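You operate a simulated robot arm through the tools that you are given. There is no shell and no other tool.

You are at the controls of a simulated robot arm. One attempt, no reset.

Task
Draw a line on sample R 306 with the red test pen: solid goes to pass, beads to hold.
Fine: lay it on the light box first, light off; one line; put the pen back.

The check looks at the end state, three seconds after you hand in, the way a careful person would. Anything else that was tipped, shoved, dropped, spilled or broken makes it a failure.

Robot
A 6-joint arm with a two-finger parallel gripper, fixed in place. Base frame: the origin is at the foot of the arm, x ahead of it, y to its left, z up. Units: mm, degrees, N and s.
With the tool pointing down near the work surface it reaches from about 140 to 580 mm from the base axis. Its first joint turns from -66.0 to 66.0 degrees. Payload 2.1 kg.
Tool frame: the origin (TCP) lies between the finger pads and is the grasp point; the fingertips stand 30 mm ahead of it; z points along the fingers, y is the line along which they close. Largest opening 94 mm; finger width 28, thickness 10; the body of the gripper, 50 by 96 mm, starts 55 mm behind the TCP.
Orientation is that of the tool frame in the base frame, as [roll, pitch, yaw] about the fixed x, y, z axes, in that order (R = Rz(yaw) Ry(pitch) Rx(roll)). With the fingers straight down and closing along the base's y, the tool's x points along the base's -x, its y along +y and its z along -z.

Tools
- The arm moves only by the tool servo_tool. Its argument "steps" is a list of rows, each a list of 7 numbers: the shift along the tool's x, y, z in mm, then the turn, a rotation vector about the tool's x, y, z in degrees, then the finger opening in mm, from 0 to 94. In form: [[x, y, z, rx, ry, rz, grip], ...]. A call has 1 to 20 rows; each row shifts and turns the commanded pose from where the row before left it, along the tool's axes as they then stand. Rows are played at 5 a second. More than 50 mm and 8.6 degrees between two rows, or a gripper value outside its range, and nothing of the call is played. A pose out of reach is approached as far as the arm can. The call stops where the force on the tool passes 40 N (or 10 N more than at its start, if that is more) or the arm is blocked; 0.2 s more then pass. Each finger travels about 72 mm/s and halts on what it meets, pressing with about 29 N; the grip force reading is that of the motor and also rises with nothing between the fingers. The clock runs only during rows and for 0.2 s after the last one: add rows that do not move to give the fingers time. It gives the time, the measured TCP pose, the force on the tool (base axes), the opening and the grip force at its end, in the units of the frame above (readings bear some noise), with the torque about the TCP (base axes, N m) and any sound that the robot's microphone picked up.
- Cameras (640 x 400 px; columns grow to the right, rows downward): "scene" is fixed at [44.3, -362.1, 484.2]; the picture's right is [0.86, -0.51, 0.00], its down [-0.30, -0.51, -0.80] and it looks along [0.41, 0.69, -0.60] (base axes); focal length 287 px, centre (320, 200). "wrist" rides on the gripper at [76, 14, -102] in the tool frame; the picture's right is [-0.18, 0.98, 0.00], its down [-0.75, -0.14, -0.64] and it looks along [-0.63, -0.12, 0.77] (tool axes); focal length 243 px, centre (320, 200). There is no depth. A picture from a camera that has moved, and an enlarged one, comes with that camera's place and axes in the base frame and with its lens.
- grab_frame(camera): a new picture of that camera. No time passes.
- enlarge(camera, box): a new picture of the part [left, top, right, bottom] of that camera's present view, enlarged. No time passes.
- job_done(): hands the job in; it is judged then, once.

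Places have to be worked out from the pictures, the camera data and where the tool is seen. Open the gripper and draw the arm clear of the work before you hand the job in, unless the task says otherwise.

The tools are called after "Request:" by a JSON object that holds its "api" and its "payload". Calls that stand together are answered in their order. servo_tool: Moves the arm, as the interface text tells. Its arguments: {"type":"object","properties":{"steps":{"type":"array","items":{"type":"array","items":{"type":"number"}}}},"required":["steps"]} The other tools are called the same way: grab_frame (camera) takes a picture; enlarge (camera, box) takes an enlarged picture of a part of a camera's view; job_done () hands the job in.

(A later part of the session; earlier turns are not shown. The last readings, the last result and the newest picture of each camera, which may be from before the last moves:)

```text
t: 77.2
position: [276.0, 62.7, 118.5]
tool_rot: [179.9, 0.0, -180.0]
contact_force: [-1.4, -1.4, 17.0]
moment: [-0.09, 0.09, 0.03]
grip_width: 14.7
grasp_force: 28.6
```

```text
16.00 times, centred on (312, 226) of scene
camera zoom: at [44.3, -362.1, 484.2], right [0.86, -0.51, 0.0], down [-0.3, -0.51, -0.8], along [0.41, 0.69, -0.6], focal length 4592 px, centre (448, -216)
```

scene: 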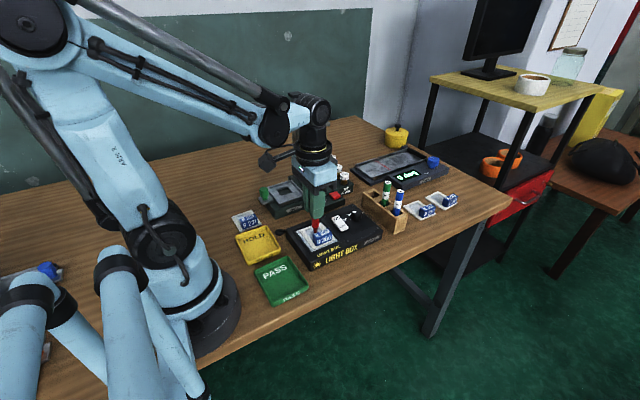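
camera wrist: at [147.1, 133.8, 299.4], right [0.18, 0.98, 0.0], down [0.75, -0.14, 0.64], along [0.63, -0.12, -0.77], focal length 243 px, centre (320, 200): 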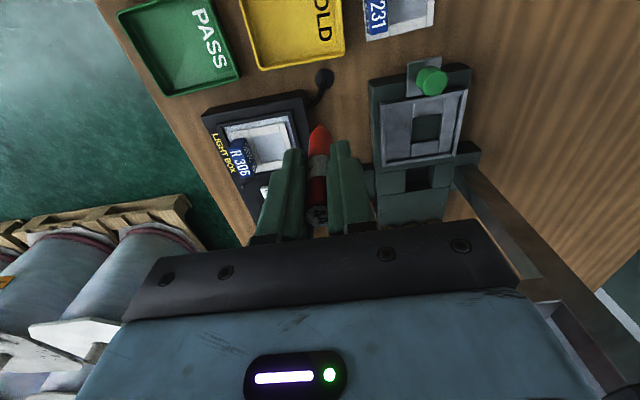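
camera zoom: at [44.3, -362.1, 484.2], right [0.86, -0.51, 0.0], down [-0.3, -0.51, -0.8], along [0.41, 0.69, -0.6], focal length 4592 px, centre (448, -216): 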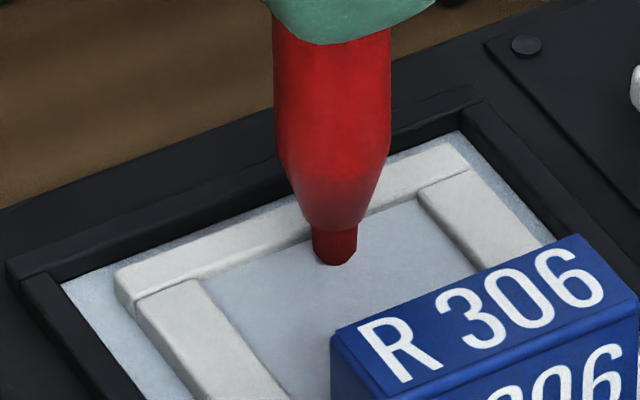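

Firm contact at 17 N. Now one brisk stroke at 40 mm/s over 25 mm.

Request:
{"api": "servo_tool", "payload": {"steps": [[0, -8, 0.03, 0, 0, 0, 8], [0, -8.5, 0.05, 0, 0, 0, 8], [0, -8.5, 0.05, 0, 0, 0, 8]]}}

Request:
{"api": "enlarge", "payload": {"camera": "wrist", "box": [280, 80, 370, 150]}}

```text
t: 78.0
position: [275.3, 38.4, 117.6]
tool_rot: [179.9, 0.1, 180.0]
contact_force: [1.0, 5.6, 16.4]
moment: [0.5, -0.09, 0.01]
grip_width: 14.7
grasp_force: 28.7
```

```text
5.71 times, centred on (325, 115) of wrist
camera zoom: at [196.9, 52.2, 219.9], right [0.18, 0.98, 0.0], down [0.75, -0.14, 0.64], along [0.63, -0.12, -0.77], focal length 1386 px, centre (291, 686)
```

zoom: 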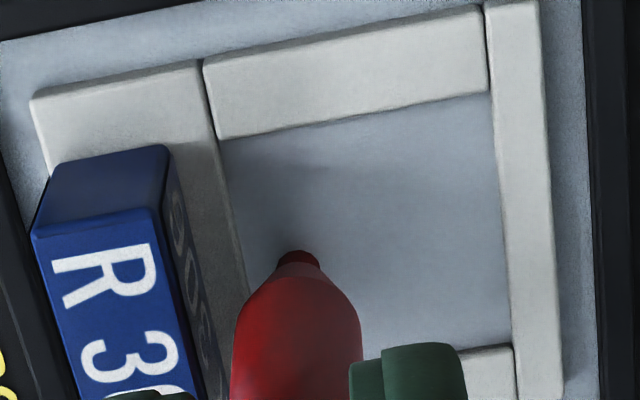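

That stroke had continuous firm contact. I'll lift straight off and look once more after a short wait.

Request:
{"api": "servo_tool", "payload": {"steps": [[0, 0, -4, 0, 0, 0, 8], [0, 0, -10, 0, 0, 0, 8], [0, 0, -18, 0, 0, 0, 8], [0, 0, -28, 0, 0, 0, 8], [-20, 10, 0, 0, 0, 0, 8], [-20, 10, 0, 0, 0, 0, 8], [0, 0, 0, 0, 0, 0, 8], [0, 0, 0, 0, 0, 0, 8], [0, 0, 0, 0, 0, 0, 8], [0, 0, 0, 0, 0, 0, 8], [0, 0, 0, 0, 0, 0, 8]]}}

Request:
{"api": "enlarge", "payload": {"camera": "wrist", "box": [250, 10, 370, 100]}}

Request:
{"api": "enlarge", "payload": {"camera": "scene", "box": [302, 220, 326, 238]}}

```text
t: 80.4
position: [317.0, 58.5, 178.2]
tool_rot: [179.9, 0.0, 180.0]
contact_force: [-0.3, 0.0, 0.3]
moment: [0.0, -0.02, -0.03]
grip_width: 14.8
grasp_force: 29.3
```

```text
4.44 times, centred on (310, 55) of wrist
camera zoom: at [239.0, 71.9, 280.3], right [0.18, 0.98, 0.0], down [0.75, -0.14, 0.64], along [0.63, -0.12, -0.77], focal length 1078 px, centre (364, 844)
```

zoom: 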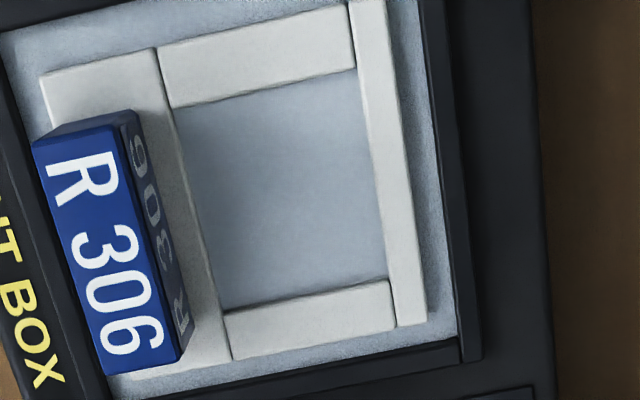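

```text
16.00 times, centred on (314, 229) of scene
camera zoom: at [44.3, -362.1, 484.2], right [0.86, -0.51, 0.0], down [-0.3, -0.51, -0.8], along [0.41, 0.69, -0.6], focal length 4592 px, centre (416, -264)
```

zoom: 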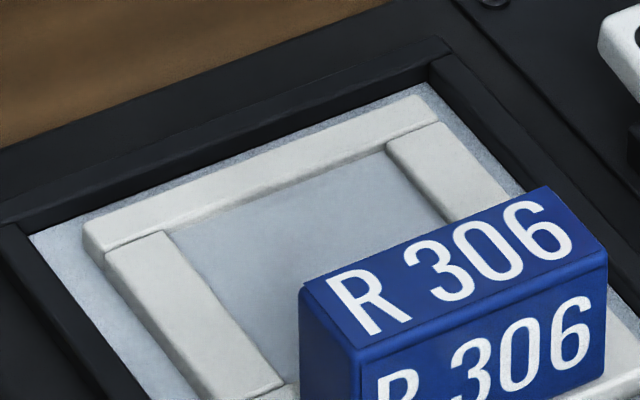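

Still clean. I'll test whether position or length matters with a longer diagonal pass covering more of the film, from about (262, 64) to (288, 38). First I'll position above the start corner.

Request:
{"api": "servo_tool", "payload": {"steps": [[26.7, 3, 0, 0, 0, 0, 8], [26, 3, 0, 0, 0, 0, 8], [0, 0, 22, 0, 0, 0, 8], [0, 0, 18, 0, 0, 0, 8], [0, 0, 10, 0, 0, 0, 8], [0, 0, 6, 0, 0, 0, 8], [0, 0, 2.0, 0, 0, 0, 8], [0, 0, 0, 0, 0, 0, 8]]}}

Request:
{"api": "enlarge", "payload": {"camera": "wrist", "box": [280, 80, 370, 150]}}

Request:
{"api": "enlarge", "payload": {"camera": "scene", "box": [298, 218, 322, 236]}}

```text
t: 82.2
position: [261.9, 64.6, 119.5]
tool_rot: [179.9, 0.0, -179.9]
contact_force: [-0.6, 0.4, -0.8]
moment: [-0.02, 0.0, -0.04]
grip_width: 14.9
grasp_force: 29.3
```

```text
5.71 times, centred on (325, 115) of wrist
camera zoom: at [184.5, 78.4, 221.6], right [0.18, 0.98, 0.0], down [0.75, -0.14, 0.64], along [0.63, -0.12, -0.77], focal length 1386 px, centre (291, 686)
```

zoom: 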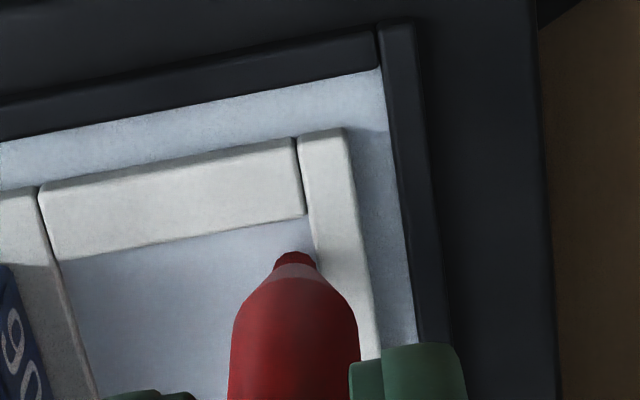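

```text
16.00 times, centred on (310, 227) of scene
camera zoom: at [44.3, -362.1, 484.2], right [0.86, -0.51, 0.0], down [-0.3, -0.51, -0.8], along [0.41, 0.69, -0.6], focal length 4592 px, centre (480, -232)
```

zoom: 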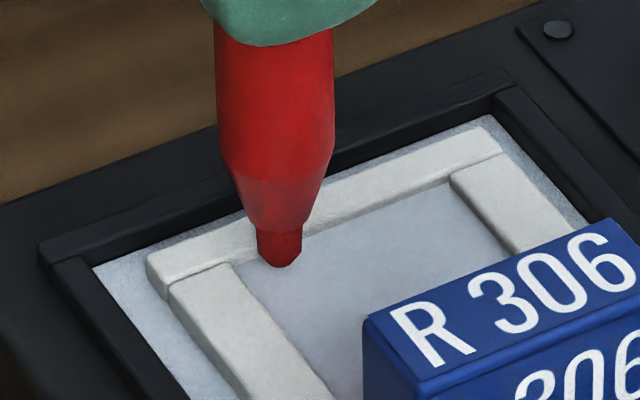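

The nib is just above the film near the far corner. Touching down in fine steps.

Request:
{"api": "servo_tool", "payload": {"steps": [[0, 0, 0.4, 0, 0, 0, 8], [0, 0, 0.4, 0, 0, 0, 8], [0, 0, 0.3, 0, 0, 0, 8], [0, 0, 0, 0, 0, 0, 8]]}}

Request:
{"api": "servo_tool", "payload": {"steps": [[0, 0, 0.2, 0, 0, 0, 8], [0, 0, 0.1, 0, 0, 0, 8], [0, 0, 0, 0, 0, 0, 8]]}}

```text
t: 83.2
position: [262.5, 64.2, 117.0]
tool_rot: [179.8, 0.0, -180.0]
contact_force: [-0.2, -0.1, -0.8]
moment: [-0.04, -0.02, -0.04]
grip_width: 14.7
grasp_force: 28.8
```

```text
t: 84.0
position: [263.1, 64.4, 117.4]
tool_rot: [179.9, 0.0, -179.9]
contact_force: [-2.6, -0.7, 16.0]
moment: [-0.01, 0.2, -0.02]
grip_width: 14.5
grasp_force: 29.0
```

In contact at 16 N. I'll ease by 0.1 mm and run the diagonal stroke at about 23 mm/s.

Request:
{"api": "servo_tool", "payload": {"steps": [[0, 0, -0.1, 0, 0, 0, 8], [-3.25, -3.25, 0.02, 0, 0, 0, 8], [-3.25, -3.25, 0.02, 0, 0, 0, 8], [-3.25, -3.25, 0.02, 0, 0, 0, 8], [-3.25, -3.25, 0.02, 0, 0, 0, 8]]}}

Request:
{"api": "enlarge", "payload": {"camera": "wrist", "box": [270, 70, 370, 150]}}

Request:
{"api": "enlarge", "payload": {"camera": "scene", "box": [298, 218, 322, 236]}}

```text
t: 85.2
position: [275.0, 52.0, 117.8]
tool_rot: [179.9, 0.0, -180.0]
contact_force: [-2.2, 4.8, 14.3]
moment: [0.33, 0.18, 0.02]
grip_width: 14.8
grasp_force: 29.4
```

```text
5.00 times, centred on (320, 110) of wrist
camera zoom: at [197.1, 64.8, 219.8], right [0.18, 0.98, 0.0], down [0.75, -0.14, 0.64], along [0.63, -0.12, -0.77], focal length 1213 px, centre (320, 650)
```

zoom: 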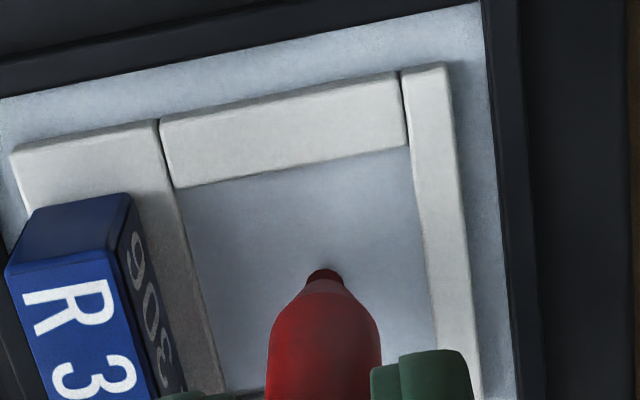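

```text
16.00 times, centred on (310, 227) of scene
camera zoom: at [44.3, -362.1, 484.2], right [0.86, -0.51, 0.0], down [-0.3, -0.51, -0.8], along [0.41, 0.69, -0.6], focal length 4592 px, centre (480, -232)
```

zoom: 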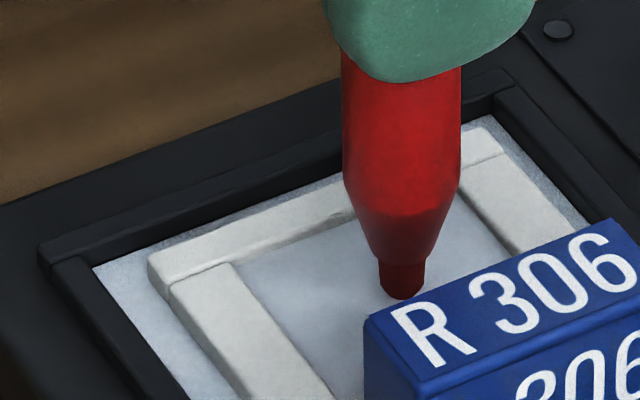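

No ink along the diagonal either. All my verified moving contacts were at 5 N or more, so I haven't cleanly tested a 1–3 N touch while moving. I'll bleed the force down in small steps here.

Request:
{"api": "servo_tool", "payload": {"steps": [[0, 0, -0.1, 0, 0, 0, 8], [0, 0, 0, 0, 0, 0, 8]]}}

Request:
{"api": "servo_tool", "payload": {"steps": [[0, 0, -0.1, 0, 0, 0, 8], [0, 0, 0, 0, 0, 0, 8]]}}

```text
t: 85.8
position: [274.7, 52.9, 117.4]
tool_rot: [-180.0, 0.1, 180.0]
contact_force: [-0.4, 1.9, 9.1]
moment: [0.17, 0.08, 0.01]
grip_width: 14.9
grasp_force: 28.9
```

```text
t: 86.4
position: [274.0, 51.4, 118.0]
tool_rot: [-180.0, 0.1, -179.9]
contact_force: [1.3, 0.0, 2.6]
moment: [0.0, -0.12, -0.02]
grip_width: 14.6
grasp_force: 28.8
```

That gives a controlled 2.6 N. Now a drag at this light force, 1.5 mm per row toward −y.

Request:
{"api": "servo_tool", "payload": {"steps": [[-1, -1.5, 0.01, 0, 0, 0, 8], [-1, -1.5, 0.01, 0, 0, 0, 8], [-1, -1.5, 0.01, 0, 0, 0, 8]]}}

Request:
{"api": "enlarge", "payload": {"camera": "wrist", "box": [290, 90, 360, 140]}}

```text
t: 87.2
position: [277.7, 46.0, 118.0]
tool_rot: [179.8, 0.1, -179.9]
contact_force: [0.2, -0.1, -1.4]
moment: [-0.04, 0.02, -0.02]
grip_width: 14.6
grasp_force: 29.1
```

```text
8.00 times, centred on (325, 115) of wrist
camera zoom: at [200.6, 60.2, 220.4], right [0.18, 0.98, 0.0], down [0.75, -0.14, 0.64], along [0.63, -0.12, -0.77], focal length 1941 px, centre (280, 880)
```

zoom: 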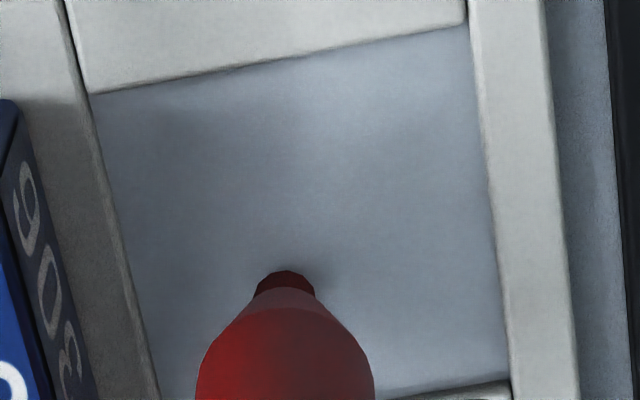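

Contact was lost. I'll re-touch lightly and drag with tiny feed, reading force each pair of rows.

Request:
{"api": "servo_tool", "payload": {"steps": [[0, 0, 0.05, 0, 0, 0, 8], [0, 0, 0.05, 0, 0, 0, 8], [0, 0, 0, 0, 0, 0, 8]]}}

Request:
{"api": "servo_tool", "payload": {"steps": [[0, 1.5, 0.03, 0, 0, 0, 8], [0, 1.5, 0.03, 0, 0, 0, 8]]}}

Request:
{"api": "servo_tool", "payload": {"steps": [[0, 1.5, 0.03, 0, 0, 0, 8], [0, 1.5, 0.03, 0, 0, 0, 8]]}}

Request:
{"api": "servo_tool", "payload": {"steps": [[0, 1.5, 0.03, 0, 0, 0, 8], [0, 1.5, 0.03, 0, 0, 0, 8]]}}

Request:
{"api": "enlarge", "payload": {"camera": "wrist", "box": [290, 90, 360, 140]}}

```text
t: 88.0
position: [277.5, 46.7, 118.1]
tool_rot: [-180.0, 0.0, -180.0]
contact_force: [-0.8, 0.7, -1.0]
moment: [-0.01, -0.02, -0.02]
grip_width: 14.6
grasp_force: 29.2
```

```text
t: 88.6
position: [278.9, 50.4, 118.8]
tool_rot: [179.9, 0.0, 179.9]
contact_force: [0.0, -0.2, -0.4]
moment: [-0.03, 0.0, 0.01]
grip_width: 14.8
grasp_force: 29.2
```

```text
t: 89.2
position: [277.8, 52.8, 118.4]
tool_rot: [179.9, 0.0, 179.9]
contact_force: [-0.8, -0.5, 0.4]
moment: [0.02, -0.03, -0.02]
grip_width: 14.3
grasp_force: 29.5
```

```text
t: 89.8
position: [278.2, 56.0, 117.0]
tool_rot: [-180.0, 0.0, 180.0]
contact_force: [-0.5, -1.7, 5.0]
moment: [-0.13, 0.0, -0.04]
grip_width: 14.9
grasp_force: 29.1
```

```text
8.00 times, centred on (325, 115) of wrist
camera zoom: at [201.0, 69.4, 219.9], right [0.18, 0.98, 0.0], down [0.75, -0.14, 0.64], along [0.63, -0.12, -0.77], focal length 1941 px, centre (280, 880)
```

zoom: 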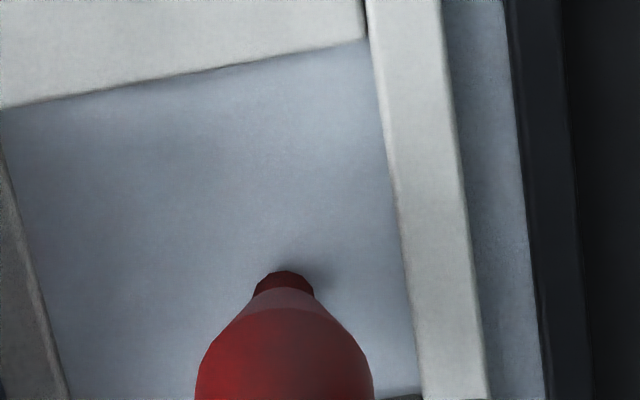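

Force passed through 1–5 N while moving and still no ink flows. Static presses leave no dot either, so repeated strokes aren't helping. I'll return the pen to its slot, then inspect the film unobstructed. First: lift and carry back above the slot.

Request:
{"api": "servo_tool", "payload": {"steps": [[0, 0, -4, 0, 0, 0, 8], [0, 0, -12, 0, 0, 0, 8], [0, 0, -20, 0, 0, 0, 8], [0, 0, -24, 0, 0, 0, 8], [0, 0, -20, 0, 0, 0, 8], [-25, 3, 0, 0, 0, 0, 8], [-30, 4, 0, 0, 0, 0, 8], [-30, 4, 0, 0, 0, 0, 8], [-30, 4, 0, 0, 0, 0, 8], [-30, 4, 0, 0, 0, 0, 8], [-25, 4, 0, 0, 0, 0, 8], [-18.7, 3.9, 0, 0, 0, 0, 8], [0, 0, 0, 0, 0, 0, 8], [0, 0, 0, 0, 0, 0, 8]]}}

Request:
{"api": "grab_frame", "payload": {"camera": "wrist"}}

Request:
{"api": "enlarge", "payload": {"camera": "wrist", "box": [240, 60, 400, 200]}}

Request:
{"api": "enlarge", "payload": {"camera": "scene", "box": [350, 120, 420, 220]}}

Request:
{"api": "enlarge", "payload": {"camera": "scene", "box": [300, 218, 328, 240]}}

```text
t: 92.8
position: [465.6, 85.4, 197.1]
tool_rot: [179.9, 0.1, -180.0]
contact_force: [0.9, -0.5, -0.3]
moment: [-0.04, 0.03, -0.04]
grip_width: 14.7
grasp_force: 29.2
```

```text
taken
camera wrist: at [388.9, 97.2, 299.8], right [0.18, 0.98, 0.0], down [0.75, -0.14, 0.64], along [0.63, -0.12, -0.77], focal length 243 px, centre (320, 200)
```

wrist: 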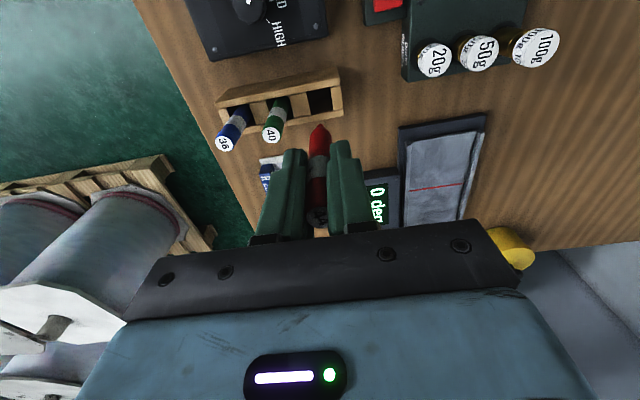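

```text
2.86 times, centred on (320, 130) of wrist
camera zoom: at [388.9, 97.2, 299.8], right [0.18, 0.98, 0.0], down [0.75, -0.14, 0.64], along [0.63, -0.12, -0.77], focal length 693 px, centre (320, 400)
```

zoom: 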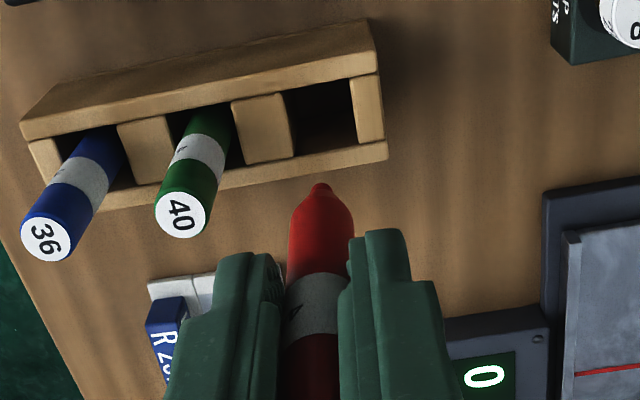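

```text
4.00 times, centred on (385, 170) of scene
camera zoom: at [44.3, -362.1, 484.2], right [0.86, -0.51, 0.0], down [-0.3, -0.51, -0.8], along [0.41, 0.69, -0.6], focal length 1148 px, centre (60, 320)
```

zoom: 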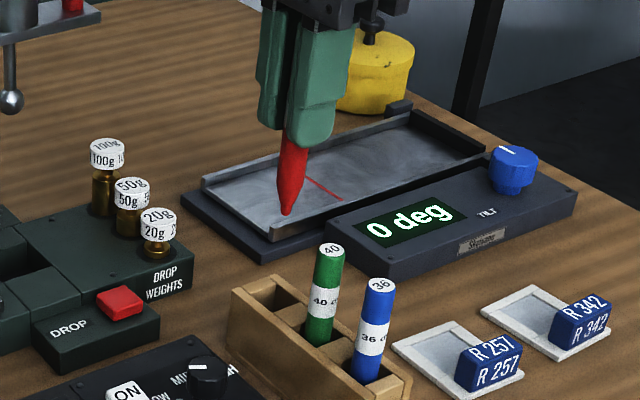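

```text
16.00 times, centred on (314, 229) of scene
camera zoom: at [44.3, -362.1, 484.2], right [0.86, -0.51, 0.0], down [-0.3, -0.51, -0.8], along [0.41, 0.69, -0.6], focal length 4592 px, centre (416, -264)
```

zoom: 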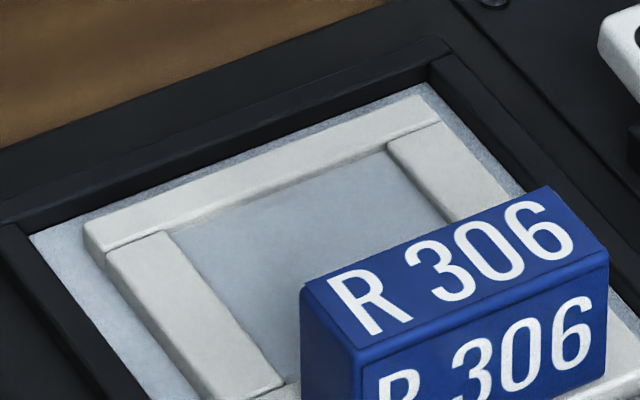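

The pen sits in the grip nearly as it was when picked, directly above its empty slot, and the film from the scene view is clean. Lowering the pen into the slot, slower at the end.

Request:
{"api": "servo_tool", "payload": {"steps": [[0, 0, 20, 0, 0, 0, 8], [0, 0, 20, 0, 0, 0, 8], [0, 0, 16, 0, 0, 0, 8], [0, 0, 10, 0, 0, 0, 8], [0, 0, 0, 0, 0, 0, 8]]}}

Request:
{"api": "enlarge", "payload": {"camera": "wrist", "box": [240, 60, 400, 200]}}

Request:
{"api": "enlarge", "payload": {"camera": "scene", "box": [350, 140, 420, 230]}}

```text
t: 94.0
position: [466.2, 82.1, 131.5]
tool_rot: [179.8, 0.0, -179.9]
contact_force: [-1.2, 1.1, -0.5]
moment: [-0.02, 0.0, 0.01]
grip_width: 14.6
grasp_force: 28.7
```

```text
2.86 times, centred on (320, 130) of wrist
camera zoom: at [389.2, 95.8, 233.2], right [0.18, 0.98, 0.0], down [0.75, -0.14, 0.64], along [0.63, -0.12, -0.77], focal length 693 px, centre (320, 400)
```

zoom: 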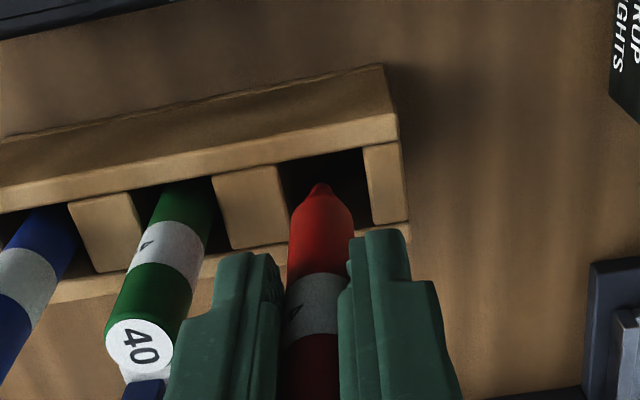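

```text
4.44 times, centred on (385, 185) of scene
camera zoom: at [44.3, -362.1, 484.2], right [0.86, -0.51, 0.0], down [-0.3, -0.51, -0.8], along [0.41, 0.69, -0.6], focal length 1276 px, centre (31, 267)
```

zoom: 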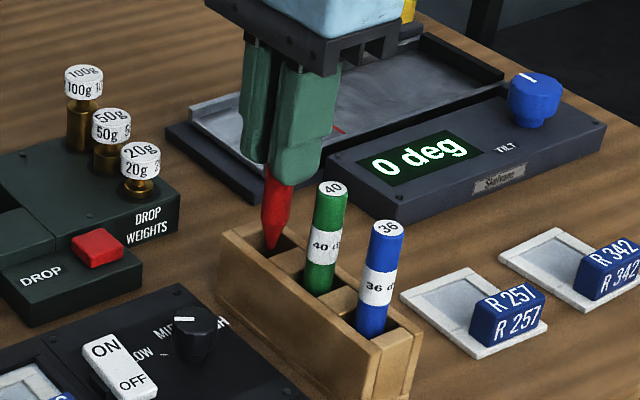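

The nib is entering the slot centred. Lowering the remaining 44 mm in gentle steps.

Request:
{"api": "servo_tool", "payload": {"steps": [[0, 0, 10, 0, 0, 0, 8], [0, 0, 10, 0, 0, 0, 8], [0, 0, 8, 0, 0, 0, 8], [0, 0, 6, 0, 0, 0, 8], [0, 0, 4, 0, 0, 0, 8], [0, 0, 3, 0, 0, 0, 8], [0, 0, 1.5, 0, 0, 0, 8], [0, 0, 0, 0, 0, 0, 8]]}}

Request:
{"api": "enlarge", "payload": {"camera": "scene", "box": [350, 140, 420, 230]}}

Request:
{"api": "enlarge", "payload": {"camera": "wrist", "box": [230, 80, 410, 230]}}

```text
t: 95.8
position: [466.9, 83.0, 90.6]
tool_rot: [180.0, 0.1, -180.0]
contact_force: [-1.9, -1.5, 18.4]
moment: [-0.09, 0.06, 0.0]
grip_width: 14.7
grasp_force: 28.7
```

```text
4.44 times, centred on (385, 185) of scene
camera zoom: at [44.2, -362.1, 484.2], right [0.86, -0.51, 0.0], down [-0.3, -0.51, -0.8], along [0.41, 0.69, -0.6], focal length 1276 px, centre (31, 267)
```

zoom: 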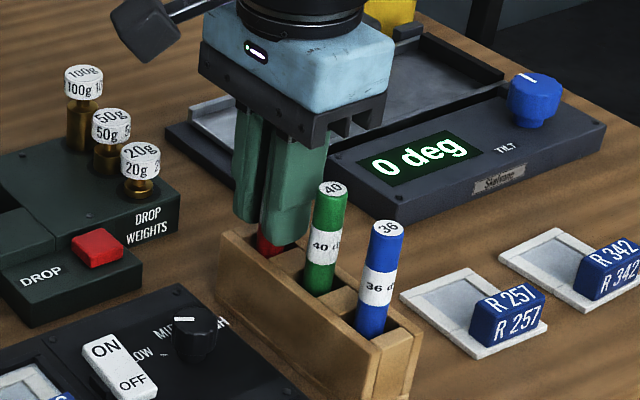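

```text
2.67 times, centred on (320, 155) of wrist
camera zoom: at [389.1, 96.1, 192.6], right [0.18, 0.98, 0.0], down [0.75, -0.14, 0.64], along [0.63, -0.12, -0.77], focal length 647 px, centre (320, 320)
```

zoom: 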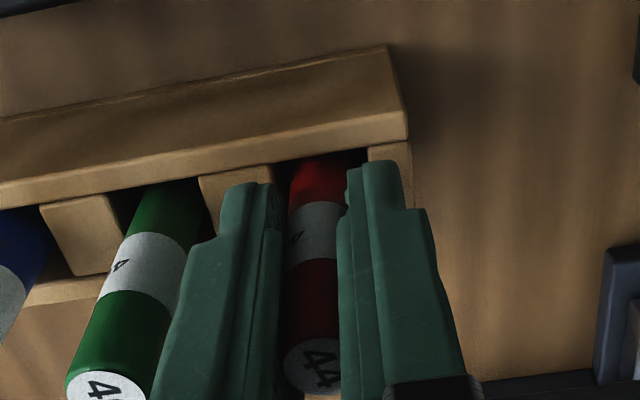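

The nib has seated on the slot floor (18 N). I'll ease up 0.3 mm, open to 30 mm, then rise straight up.

Request:
{"api": "servo_tool", "payload": {"steps": [[0, 0, -0.3, 0, 0, 0, 8], [0, 0, 0, 0, 0, 0, 16], [0, 0, 0, 0, 0, 0, 22], [0, 0, 0, 0, 0, 0, 30], [0, 0, 0, 0, 0, 0, 30], [0, 0, -10, 0, 0, 0, 30], [0, 0, -20, 0, 0, 0, 30], [0, 0, -30, 0, 0, 0, 30], [0, 0, -30, 0, 0, 0, 30], [0, 0, 0, 0, 0, 0, 30]]}}

Request:
{"api": "grab_frame", "payload": {"camera": "wrist"}}

Request:
{"api": "enlarge", "payload": {"camera": "scene", "box": [350, 140, 420, 230]}}

Request:
{"api": "enlarge", "payload": {"camera": "scene", "box": [300, 218, 328, 240]}}

```text
t: 98.0
position: [465.7, 83.7, 181.2]
tool_rot: [179.9, 0.0, 179.9]
contact_force: [-0.4, 0.3, 0.0]
moment: [0.01, -0.01, 0.0]
grip_width: 29.8
grasp_force: 0.0
```

```text
taken
camera wrist: at [388.0, 96.7, 282.8], right [0.18, 0.98, 0.0], down [0.75, -0.14, 0.64], along [0.63, -0.12, -0.77], focal length 243 px, centre (320, 200)
```

wrist: 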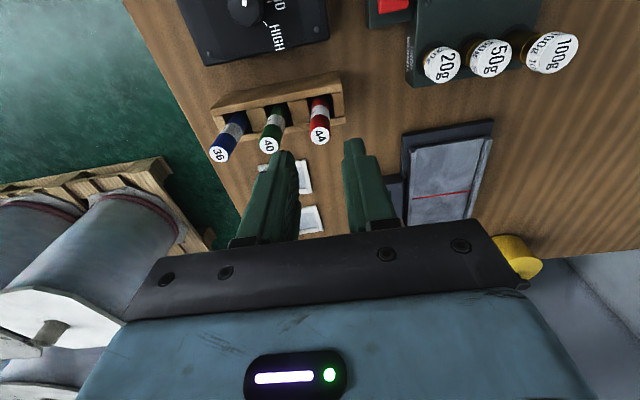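

```text
4.44 times, centred on (385, 185) of scene
camera zoom: at [44.3, -362.1, 484.2], right [0.86, -0.51, 0.0], down [-0.3, -0.51, -0.8], along [0.41, 0.69, -0.6], focal length 1276 px, centre (31, 267)
```

zoom: 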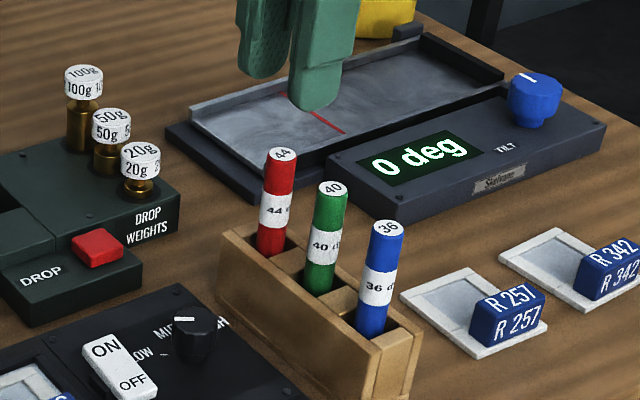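

```text
16.00 times, centred on (314, 229) of scene
camera zoom: at [44.3, -362.1, 484.2], right [0.86, -0.51, 0.0], down [-0.3, -0.51, -0.8], along [0.41, 0.69, -0.6], focal length 4592 px, centre (416, -264)
```

zoom: 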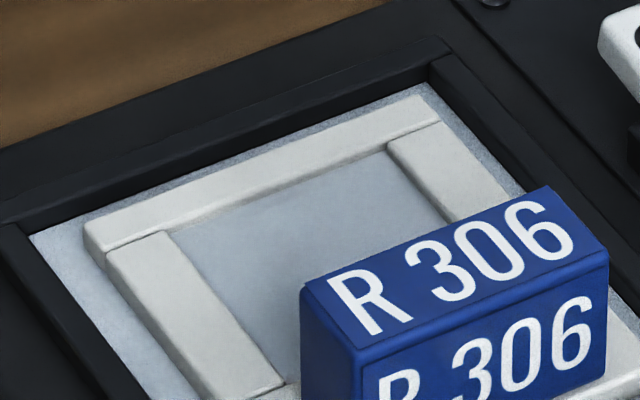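

The red pen stands back in its slot undisturbed. Now I'll bring the wrist camera near the film with the fingers wide open for an unobstructed close look.

Request:
{"api": "servo_tool", "payload": {"steps": [[30, -6, -8, 0, 0, 0, 30], [38, -6, -4, 0, 0, 0, 50], [38, -6, 0, 0, 0, 0, 94], [38, -6, 0, 0, 0, 0, 94], [38, -6, 0, 0, 0, 0, 94], [38, -6, 0, 0, 0, 0, 94], [38, -6, 12, 0, 0, 0, 94], [8, -2, 25, 0, 0, 0, 94], [0, 0, 20, 0, 0, 0, 94], [0, 0, 0, 0, 0, 0, 94]]}}

Request:
{"api": "grab_frame", "payload": {"camera": "wrist"}}

Request:
{"api": "enlarge", "payload": {"camera": "wrist", "box": [300, 145, 400, 220]}}

```text
t: 100.2
position: [202.0, 38.6, 134.4]
tool_rot: [179.8, 0.0, -180.0]
contact_force: [0.7, 0.0, 0.6]
moment: [0.01, 0.02, -0.03]
grip_width: 94.2
grasp_force: 0.1
```

```text
taken
camera wrist: at [124.3, 52.2, 236.5], right [0.18, 0.98, 0.0], down [0.75, -0.14, 0.64], along [0.63, -0.12, -0.77], focal length 243 px, centre (320, 200)
```

wrist: 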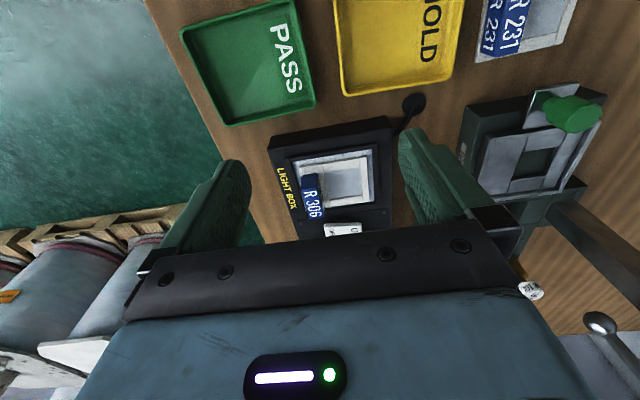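

```text
5.33 times, centred on (350, 182) of wrist
camera zoom: at [124.3, 52.2, 236.5], right [0.18, 0.98, 0.0], down [0.75, -0.14, 0.64], along [0.63, -0.12, -0.77], focal length 1294 px, centre (160, 293)
```

zoom: 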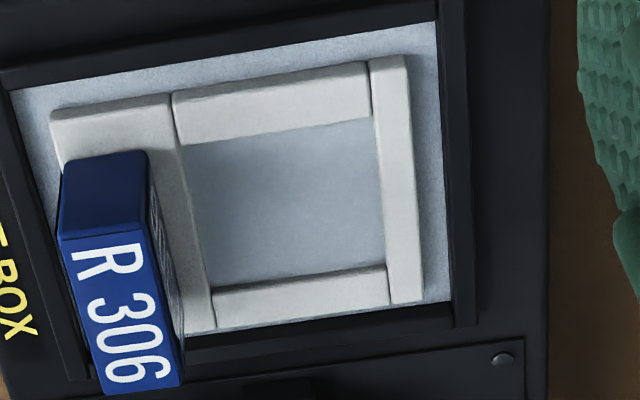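

The film still looks clean. I'll take maximum-zoom tiles of the film from this viewpoint to rule out a very pale line.

Request:
{"api": "enlarge", "payload": {"camera": "wrist", "box": [332, 168, 362, 186]}}

Request:
{"api": "enlarge", "payload": {"camera": "wrist", "box": [332, 182, 362, 202]}}

Request:
{"api": "enlarge", "payload": {"camera": "wrist", "box": [320, 190, 372, 232]}}

```text
16.00 times, centred on (347, 177) of wrist
camera zoom: at [124.3, 52.2, 236.5], right [0.18, 0.98, 0.0], down [0.75, -0.14, 0.64], along [0.63, -0.12, -0.77], focal length 3882 px, centre (-112, 568)
```

zoom: 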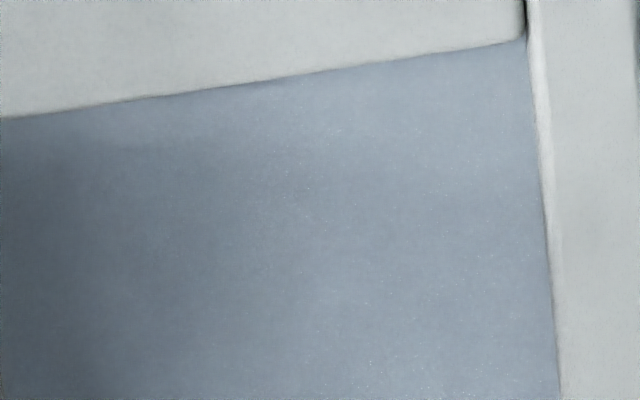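

```text
16.00 times, centred on (347, 192) of wrist
camera zoom: at [124.3, 52.2, 236.5], right [0.18, 0.98, 0.0], down [0.75, -0.14, 0.64], along [0.63, -0.12, -0.77], focal length 3882 px, centre (-112, 328)
```

zoom: 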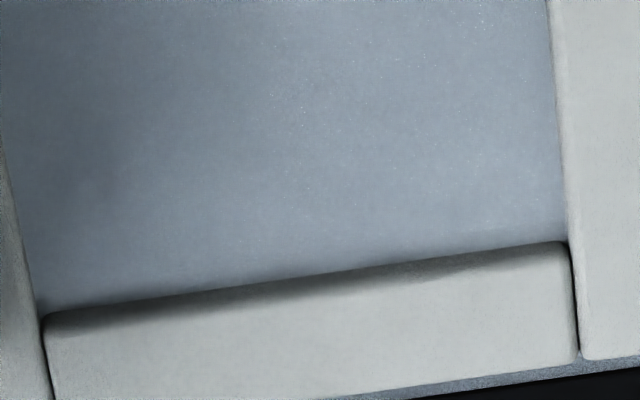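

```text
9.52 times, centred on (346, 211) of wrist
camera zoom: at [124.3, 52.2, 236.5], right [0.18, 0.98, 0.0], down [0.75, -0.14, 0.64], along [0.63, -0.12, -0.77], focal length 2311 px, centre (72, 95)
```

zoom: 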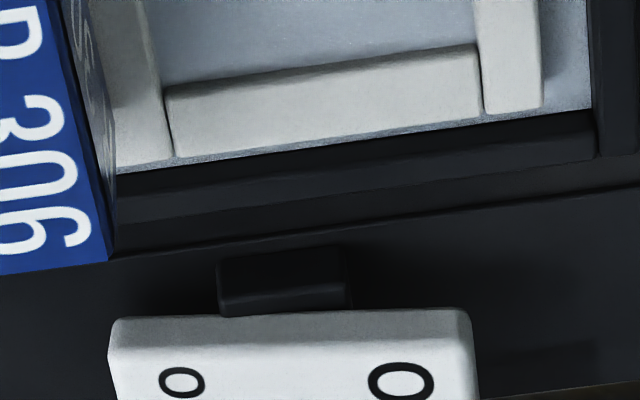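

I need to understand the nib height relative to the recessed film versus the bars. I'll look closely at the bar edges in the scene view.

Request:
{"api": "enlarge", "payload": {"camera": "scene", "box": [300, 222, 324, 238]}}

Request:
{"api": "enlarge", "payload": {"camera": "wrist", "box": [352, 165, 378, 200]}}

```text
16.00 times, centred on (312, 230) of scene
camera zoom: at [44.3, -362.1, 484.2], right [0.86, -0.51, 0.0], down [-0.3, -0.51, -0.8], along [0.41, 0.69, -0.6], focal length 4592 px, centre (448, -280)
```

zoom: 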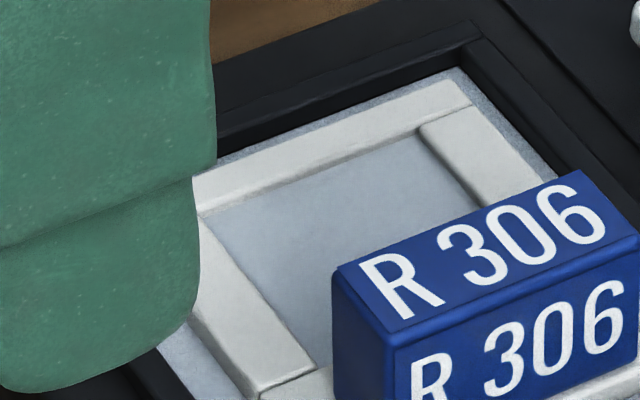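

```text
11.43 times, centred on (365, 182) of wrist
camera zoom: at [124.3, 52.2, 236.5], right [0.18, 0.98, 0.0], down [0.75, -0.14, 0.64], along [0.63, -0.12, -0.77], focal length 2773 px, centre (-194, 400)
```

zoom: 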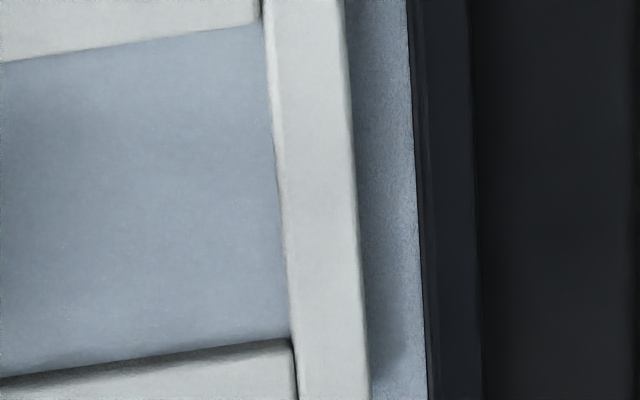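

The nib did reach film level, so contact was right, yet nothing shows against the pale panel. I'll lift the sample by its block and view the film against a different background, in case the ink is nearly clear.

Request:
{"api": "servo_tool", "payload": {"steps": [[-25, -7, 0, 0, 0, 0, 70], [-28, -7, 0, 0, 0, 0, 44], [-20, -6, 0, 0, 0, 0, 44], [0, 0, 0, 0, 0, 0, 44], [0, 0, 15, 0, 0, 0, 44], [0, 0, 15, 0, 0, 0, 44], [0, 0, 12, 0, 0, 0, 44], [0, 0, 0, 0, 0, 0, 44]]}}

Request:
{"api": "enlarge", "payload": {"camera": "wrist", "box": [240, 40, 450, 200]}}

Request:
{"api": "enlarge", "payload": {"camera": "scene", "box": [285, 195, 355, 250]}}

```text
t: 102.0
position: [275.5, 20.0, 93.1]
tool_rot: [180.0, 0.0, 180.0]
contact_force: [0.3, 0.3, -0.1]
moment: [-0.04, -0.01, -0.02]
grip_width: 44.1
grasp_force: 0.0
```

```text
2.50 times, centred on (345, 120) of wrist
camera zoom: at [197.2, 33.1, 196.3], right [0.18, 0.98, 0.0], down [0.75, -0.14, 0.64], along [0.63, -0.12, -0.77], focal length 606 px, centre (258, 400)
```

zoom: 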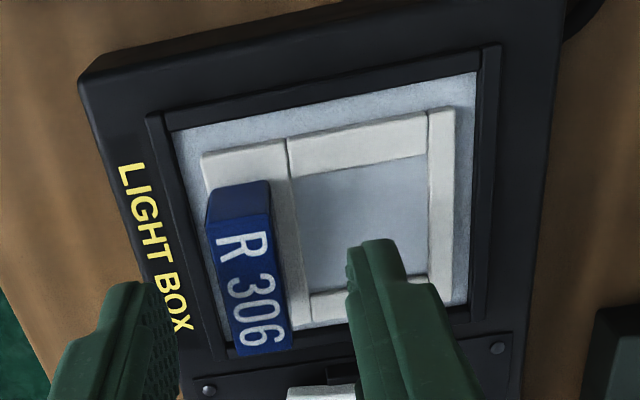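

```text
7.27 times, centred on (320, 222) of scene
camera zoom: at [44.3, -362.1, 484.2], right [0.86, -0.51, 0.0], down [-0.3, -0.51, -0.8], along [0.41, 0.69, -0.6], focal length 2087 px, centre (320, 36)
```

zoom: 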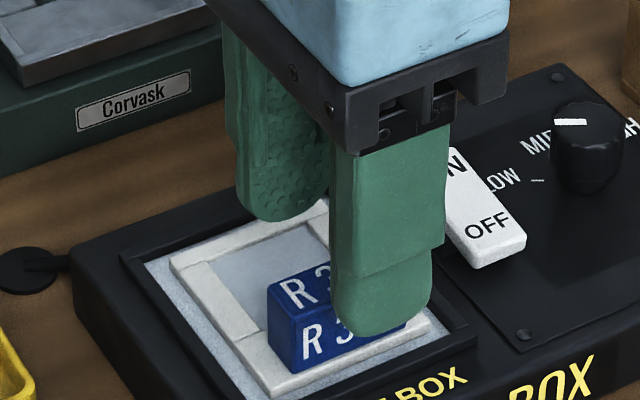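

The fingers straddle the block well. Descending 24 mm and gripping the block.

Request:
{"api": "servo_tool", "payload": {"steps": [[0, 0, 12, 0, 0, 0, 44], [0, 0, 8, 0, 0, 0, 44], [0, 0, 3.5, 0, 0, 0, 44], [0, 0, 0, 0, 0, 0, 24], [0, 0, 0, 0, 0, 0, 14], [0, 0, 0, 0, 0, 0, 8], [0, 0, 0, 0, 0, 0, 8], [0, 0, 0, 0, 0, 0, 8]]}}

```text
t: 103.8
position: [274.4, 19.7, 70.8]
tool_rot: [179.9, 0.0, 179.9]
contact_force: [-0.6, -0.7, -0.9]
moment: [0.03, -0.02, 0.03]
grip_width: 14.7
grasp_force: 29.1
```

The sample is gripped. I'll lift it 80 mm and shift toward +y so the film is seen against wood and dark surfaces.

Request:
{"api": "servo_tool", "payload": {"steps": [[0, 0, -4, 0, 0, 0, 8], [0, 0, -10, 0, 0, 0, 8], [0, 0, -18, 0, 0, 0, 8], [0, 0, -22, 0, 0, 0, 8], [0, 0, -18, 0, 0, 0, 8], [10, 15, -8, 0, 0, 0, 8], [10, 22, 0, 0, 0, 0, 8], [10, 22, 0, 0, 0, 0, 8], [10, 15, 0, 0, 0, 0, 8], [0, 0, 0, 0, 0, 0, 8], [0, 0, 0, 0, 0, 0, 8]]}}

Request:
{"api": "grab_frame", "payload": {"camera": "wrist"}}

Request:
{"api": "enlarge", "payload": {"camera": "wrist", "box": [290, 80, 430, 190]}}

Request:
{"api": "enlarge", "payload": {"camera": "scene", "box": [250, 170, 330, 230]}}

```text
t: 106.2
position: [234.1, 92.3, 148.5]
tool_rot: [179.9, 0.0, 180.0]
contact_force: [0.3, -0.1, -0.9]
moment: [-0.01, 0.01, 0.02]
grip_width: 14.8
grasp_force: 28.8
```

```text
taken
camera wrist: at [156.8, 105.7, 251.5], right [0.18, 0.98, 0.0], down [0.75, -0.14, 0.64], along [0.63, -0.12, -0.77], focal length 243 px, centre (320, 200)
```

wrist: 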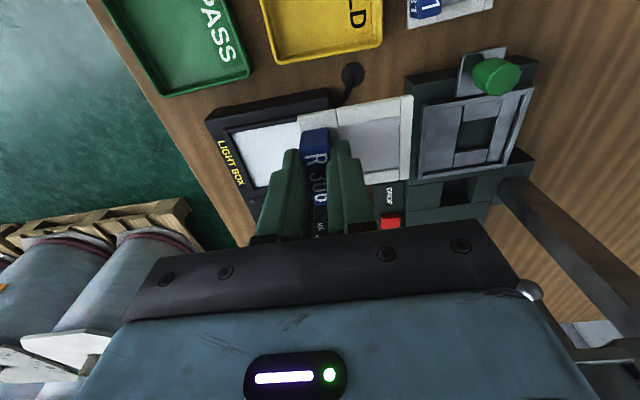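

```text
3.64 times, centred on (360, 135) of wrist
camera zoom: at [156.8, 105.7, 251.5], right [0.18, 0.98, 0.0], down [0.75, -0.14, 0.64], along [0.63, -0.12, -0.77], focal length 882 px, centre (174, 436)
```

zoom: 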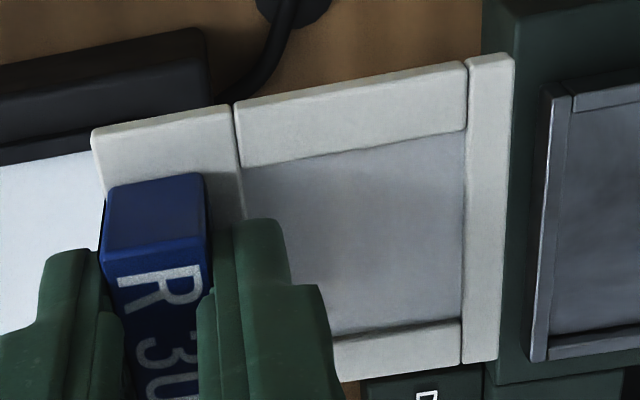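

```text
6.67 times, centred on (290, 200) of scene
camera zoom: at [44.3, -362.1, 484.2], right [0.86, -0.51, 0.0], down [-0.3, -0.51, -0.8], along [0.41, 0.69, -0.6], focal length 1913 px, centre (520, 200)
```

zoom: 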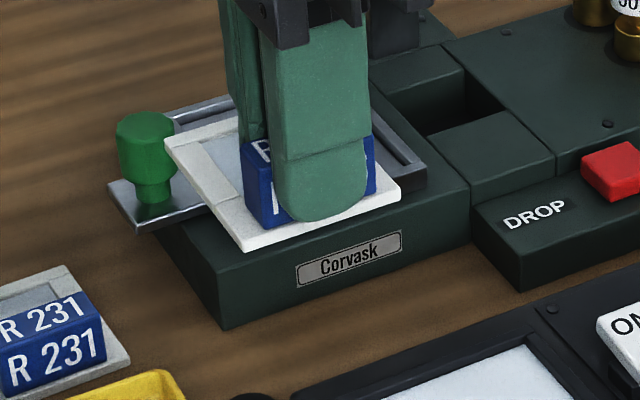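

The film itself is opaque and unmarked. Since everything hinges on the "light off" condition, I'll re-inspect the panel brightness and the rocker geometry now that the panel is bare.

Request:
{"api": "enlarge", "payload": {"camera": "scene", "box": [285, 195, 385, 275]}}

Request:
{"api": "enlarge", "payload": {"camera": "scene", "box": [330, 206, 360, 230]}}

Request:
{"api": "enlarge", "payload": {"camera": "wrist", "box": [200, 85, 345, 225]}}

```text
5.00 times, centred on (335, 235) of scene
camera zoom: at [44.3, -362.1, 484.2], right [0.86, -0.51, 0.0], down [-0.3, -0.51, -0.8], along [0.41, 0.69, -0.6], focal length 1435 px, centre (245, 25)
```

zoom: 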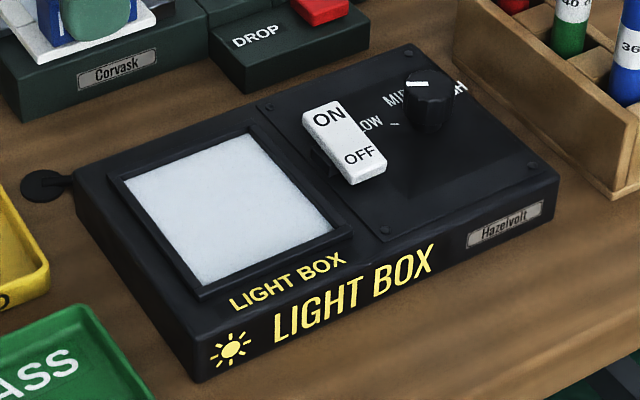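

```text
16.00 times, centred on (345, 218) of scene
camera zoom: at [44.3, -362.1, 484.2], right [0.86, -0.51, 0.0], down [-0.3, -0.51, -0.8], along [0.41, 0.69, -0.6], focal length 4592 px, centre (-80, -88)
```

zoom: 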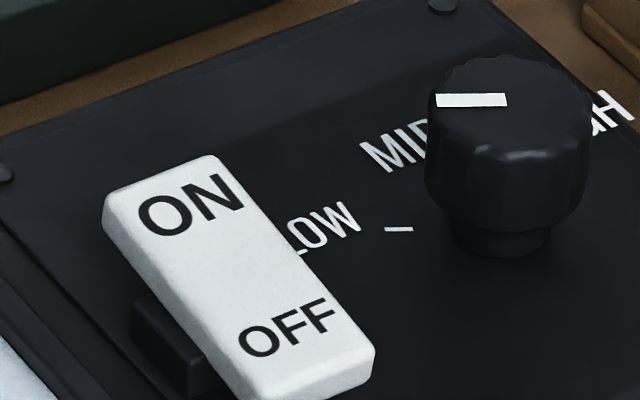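

```text
2.86 times, centred on (272, 155) of wrist
camera zoom: at [156.8, 105.7, 251.5], right [0.18, 0.98, 0.0], down [0.75, -0.14, 0.64], along [0.63, -0.12, -0.77], focal length 693 px, centre (456, 329)
```

zoom: 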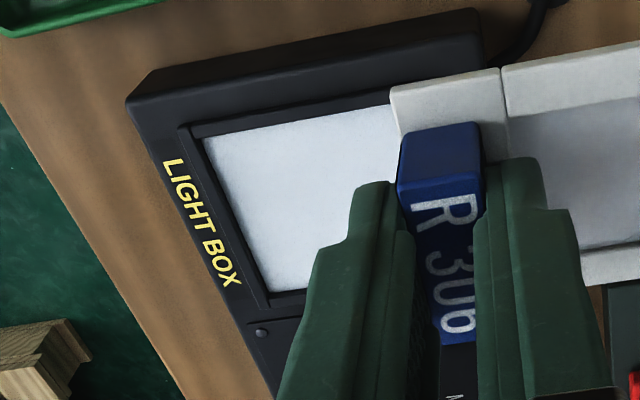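

The OFF end of the rocker is down and the bare panel is no brighter than other whites, so the light is off. I'll take a maximum zoom of the lifted film before deciding the next step.

Request:
{"api": "enlarge", "payload": {"camera": "wrist", "box": [328, 112, 368, 138]}}

Request:
{"api": "enlarge", "payload": {"camera": "wrist", "box": [355, 120, 395, 170]}}

Request:
{"api": "enlarge", "payload": {"camera": "scene", "box": [266, 186, 294, 204]}}

```text
15.38 times, centred on (348, 125) of wrist
camera zoom: at [156.8, 105.7, 251.5], right [0.18, 0.98, 0.0], down [0.75, -0.14, 0.64], along [0.63, -0.12, -0.77], focal length 3733 px, centre (-111, 1354)
```

zoom: 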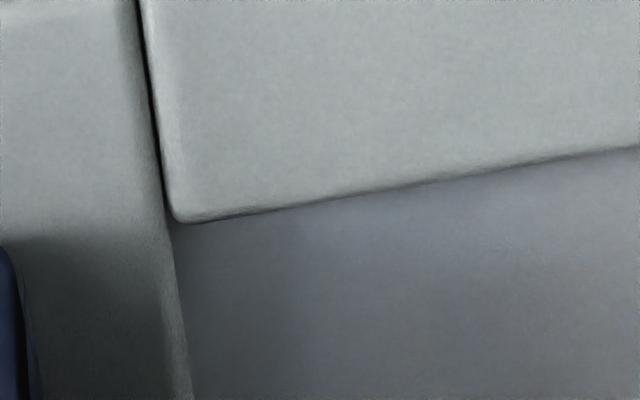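

```text
8.00 times, centred on (375, 145) of wrist
camera zoom: at [156.8, 105.7, 251.5], right [0.18, 0.98, 0.0], down [0.75, -0.14, 0.64], along [0.63, -0.12, -0.77], focal length 1941 px, centre (-120, 640)
```

zoom: 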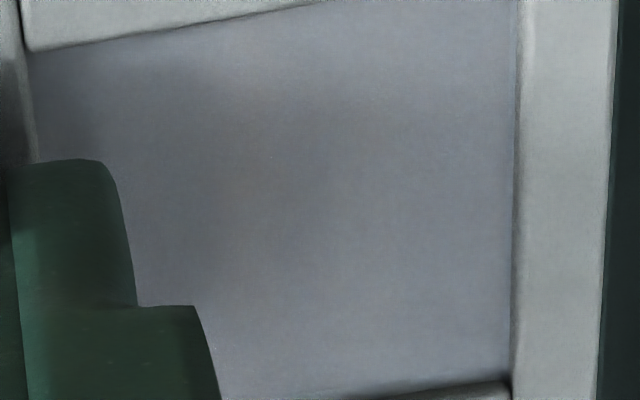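

```text
16.00 times, centred on (280, 195) of scene
camera zoom: at [44.3, -362.1, 484.2], right [0.86, -0.51, 0.0], down [-0.3, -0.51, -0.8], along [0.41, 0.69, -0.6], focal length 4592 px, centre (960, 280)
```

zoom: 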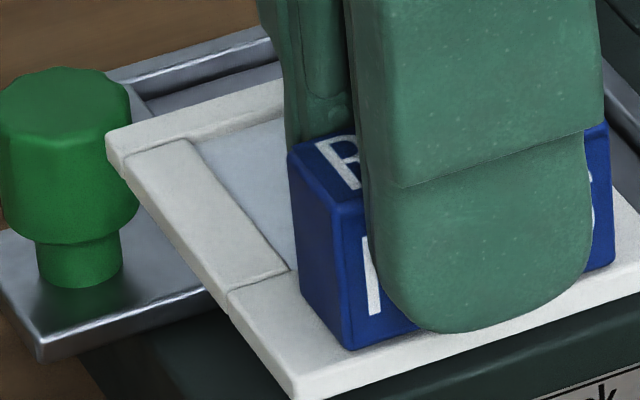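

The film is genuinely unmarked, and even static presses left no dot. My strokes were all 25 mm or shorter, so perhaps only a stroke across most of the film registers. I'll put the sample back on the panel and then do one continuous corner-to-corner stroke of about 39 mm.

Request:
{"api": "servo_tool", "payload": {"steps": [[-10, -15, 0, 0, 0, 0, 8], [-10, -22, 0, 0, 0, 0, 8], [-10, -22, 0, 0, 0, 0, 8], [-10, -15, 0, 0, 0, 0, 8], [0, 0, 10, 0, 0, 0, 8], [0, 0, 18, 0, 0, 0, 8], [0, 0, 20, 0, 0, 0, 8], [0, 0, 16, 0, 0, 0, 8], [0, 0, 9, 0, 0, 0, 8], [0, 0, 4, 0, 0, 0, 8], [0, 0, 0, 0, 0, 0, 8]]}}

Request:
{"api": "enlarge", "payload": {"camera": "wrist", "box": [240, 40, 450, 200]}}

```text
t: 108.6
position: [274.0, 18.5, 71.7]
tool_rot: [179.9, 0.0, -180.0]
contact_force: [0.9, -1.3, -0.7]
moment: [-0.02, -0.04, 0.01]
grip_width: 14.8
grasp_force: 29.2
```

```text
2.50 times, centred on (345, 120) of wrist
camera zoom: at [196.6, 31.9, 174.3], right [0.18, 0.98, 0.0], down [0.75, -0.14, 0.64], along [0.63, -0.12, -0.77], focal length 606 px, centre (258, 400)
```

zoom: 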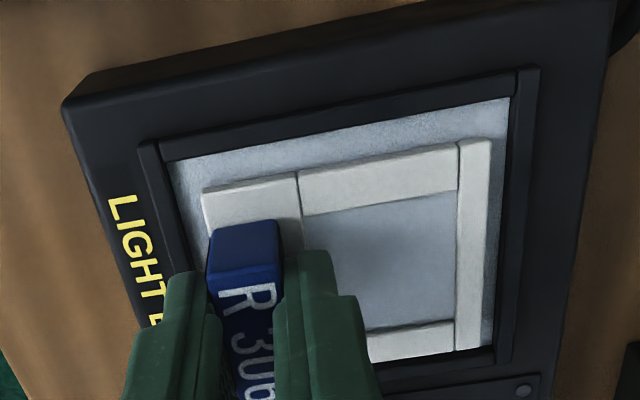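

Well aligned with about 3 mm left. Lowering slowly to contact.

Request:
{"api": "servo_tool", "payload": {"steps": [[0, 0, 1.2, 0, 0, 0, 8], [0, 0, 0.8, 0, 0, 0, 8], [0, 0, 0.4, 0, 0, 0, 8], [0, 0, 0, 0, 0, 0, 8]]}}

Request:
{"api": "servo_tool", "payload": {"steps": [[0, 0, 0.3, 0, 0, 0, 8], [0, 0, 0.2, 0, 0, 0, 8], [0, 0, 0, 0, 0, 0, 8]]}}

```text
t: 109.6
position: [275.5, 19.0, 69.3]
tool_rot: [179.8, 0.0, -180.0]
contact_force: [-0.3, 0.6, -1.3]
moment: [-0.02, -0.03, -0.01]
grip_width: 14.8
grasp_force: 29.2
```

```text
t: 110.4
position: [273.8, 18.9, 69.6]
tool_rot: [-179.9, 0.1, -180.0]
contact_force: [3.8, -3.1, 25.9]
moment: [0.03, -0.03, -0.02]
grip_width: 14.8
grasp_force: 29.4
```

Seated at 26 N. Ease off, release, and lift clear; then go to the pen rack.

Request:
{"api": "servo_tool", "payload": {"steps": [[0, 0, -0.4, 0, 0, 0, 8], [0, 0, 0, 0, 0, 0, 20], [0, 0, 0, 0, 0, 0, 34], [0, 0, 0, 0, 0, 0, 34], [0, 0, -6, 0, 0, 0, 34], [0, 0, -14, 0, 0, 0, 34], [0, 0, -24, 0, 0, 0, 34], [0, 0, -30, 0, 0, 0, 34], [0, 0, -30, 0, 0, 0, 34], [0, 0, -16, 0, 0, 0, 34], [0, 0, 0, 0, 0, 0, 34]]}}

Request:
{"api": "enlarge", "payload": {"camera": "wrist", "box": [265, 10, 415, 160]}}

```text
t: 112.8
position: [275.0, 18.2, 191.3]
tool_rot: [179.9, 0.1, -179.9]
contact_force: [0.5, -0.2, 0.8]
moment: [-0.01, 0.02, 0.03]
grip_width: 34.0
grasp_force: 0.0
```

```text
2.67 times, centred on (340, 85) of wrist
camera zoom: at [197.5, 32.2, 292.1], right [0.18, 0.98, 0.0], down [0.75, -0.14, 0.64], along [0.63, -0.12, -0.77], focal length 647 px, centre (267, 507)
```

zoom: 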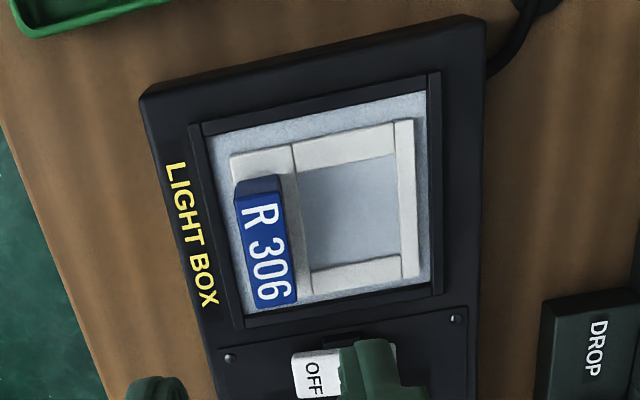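

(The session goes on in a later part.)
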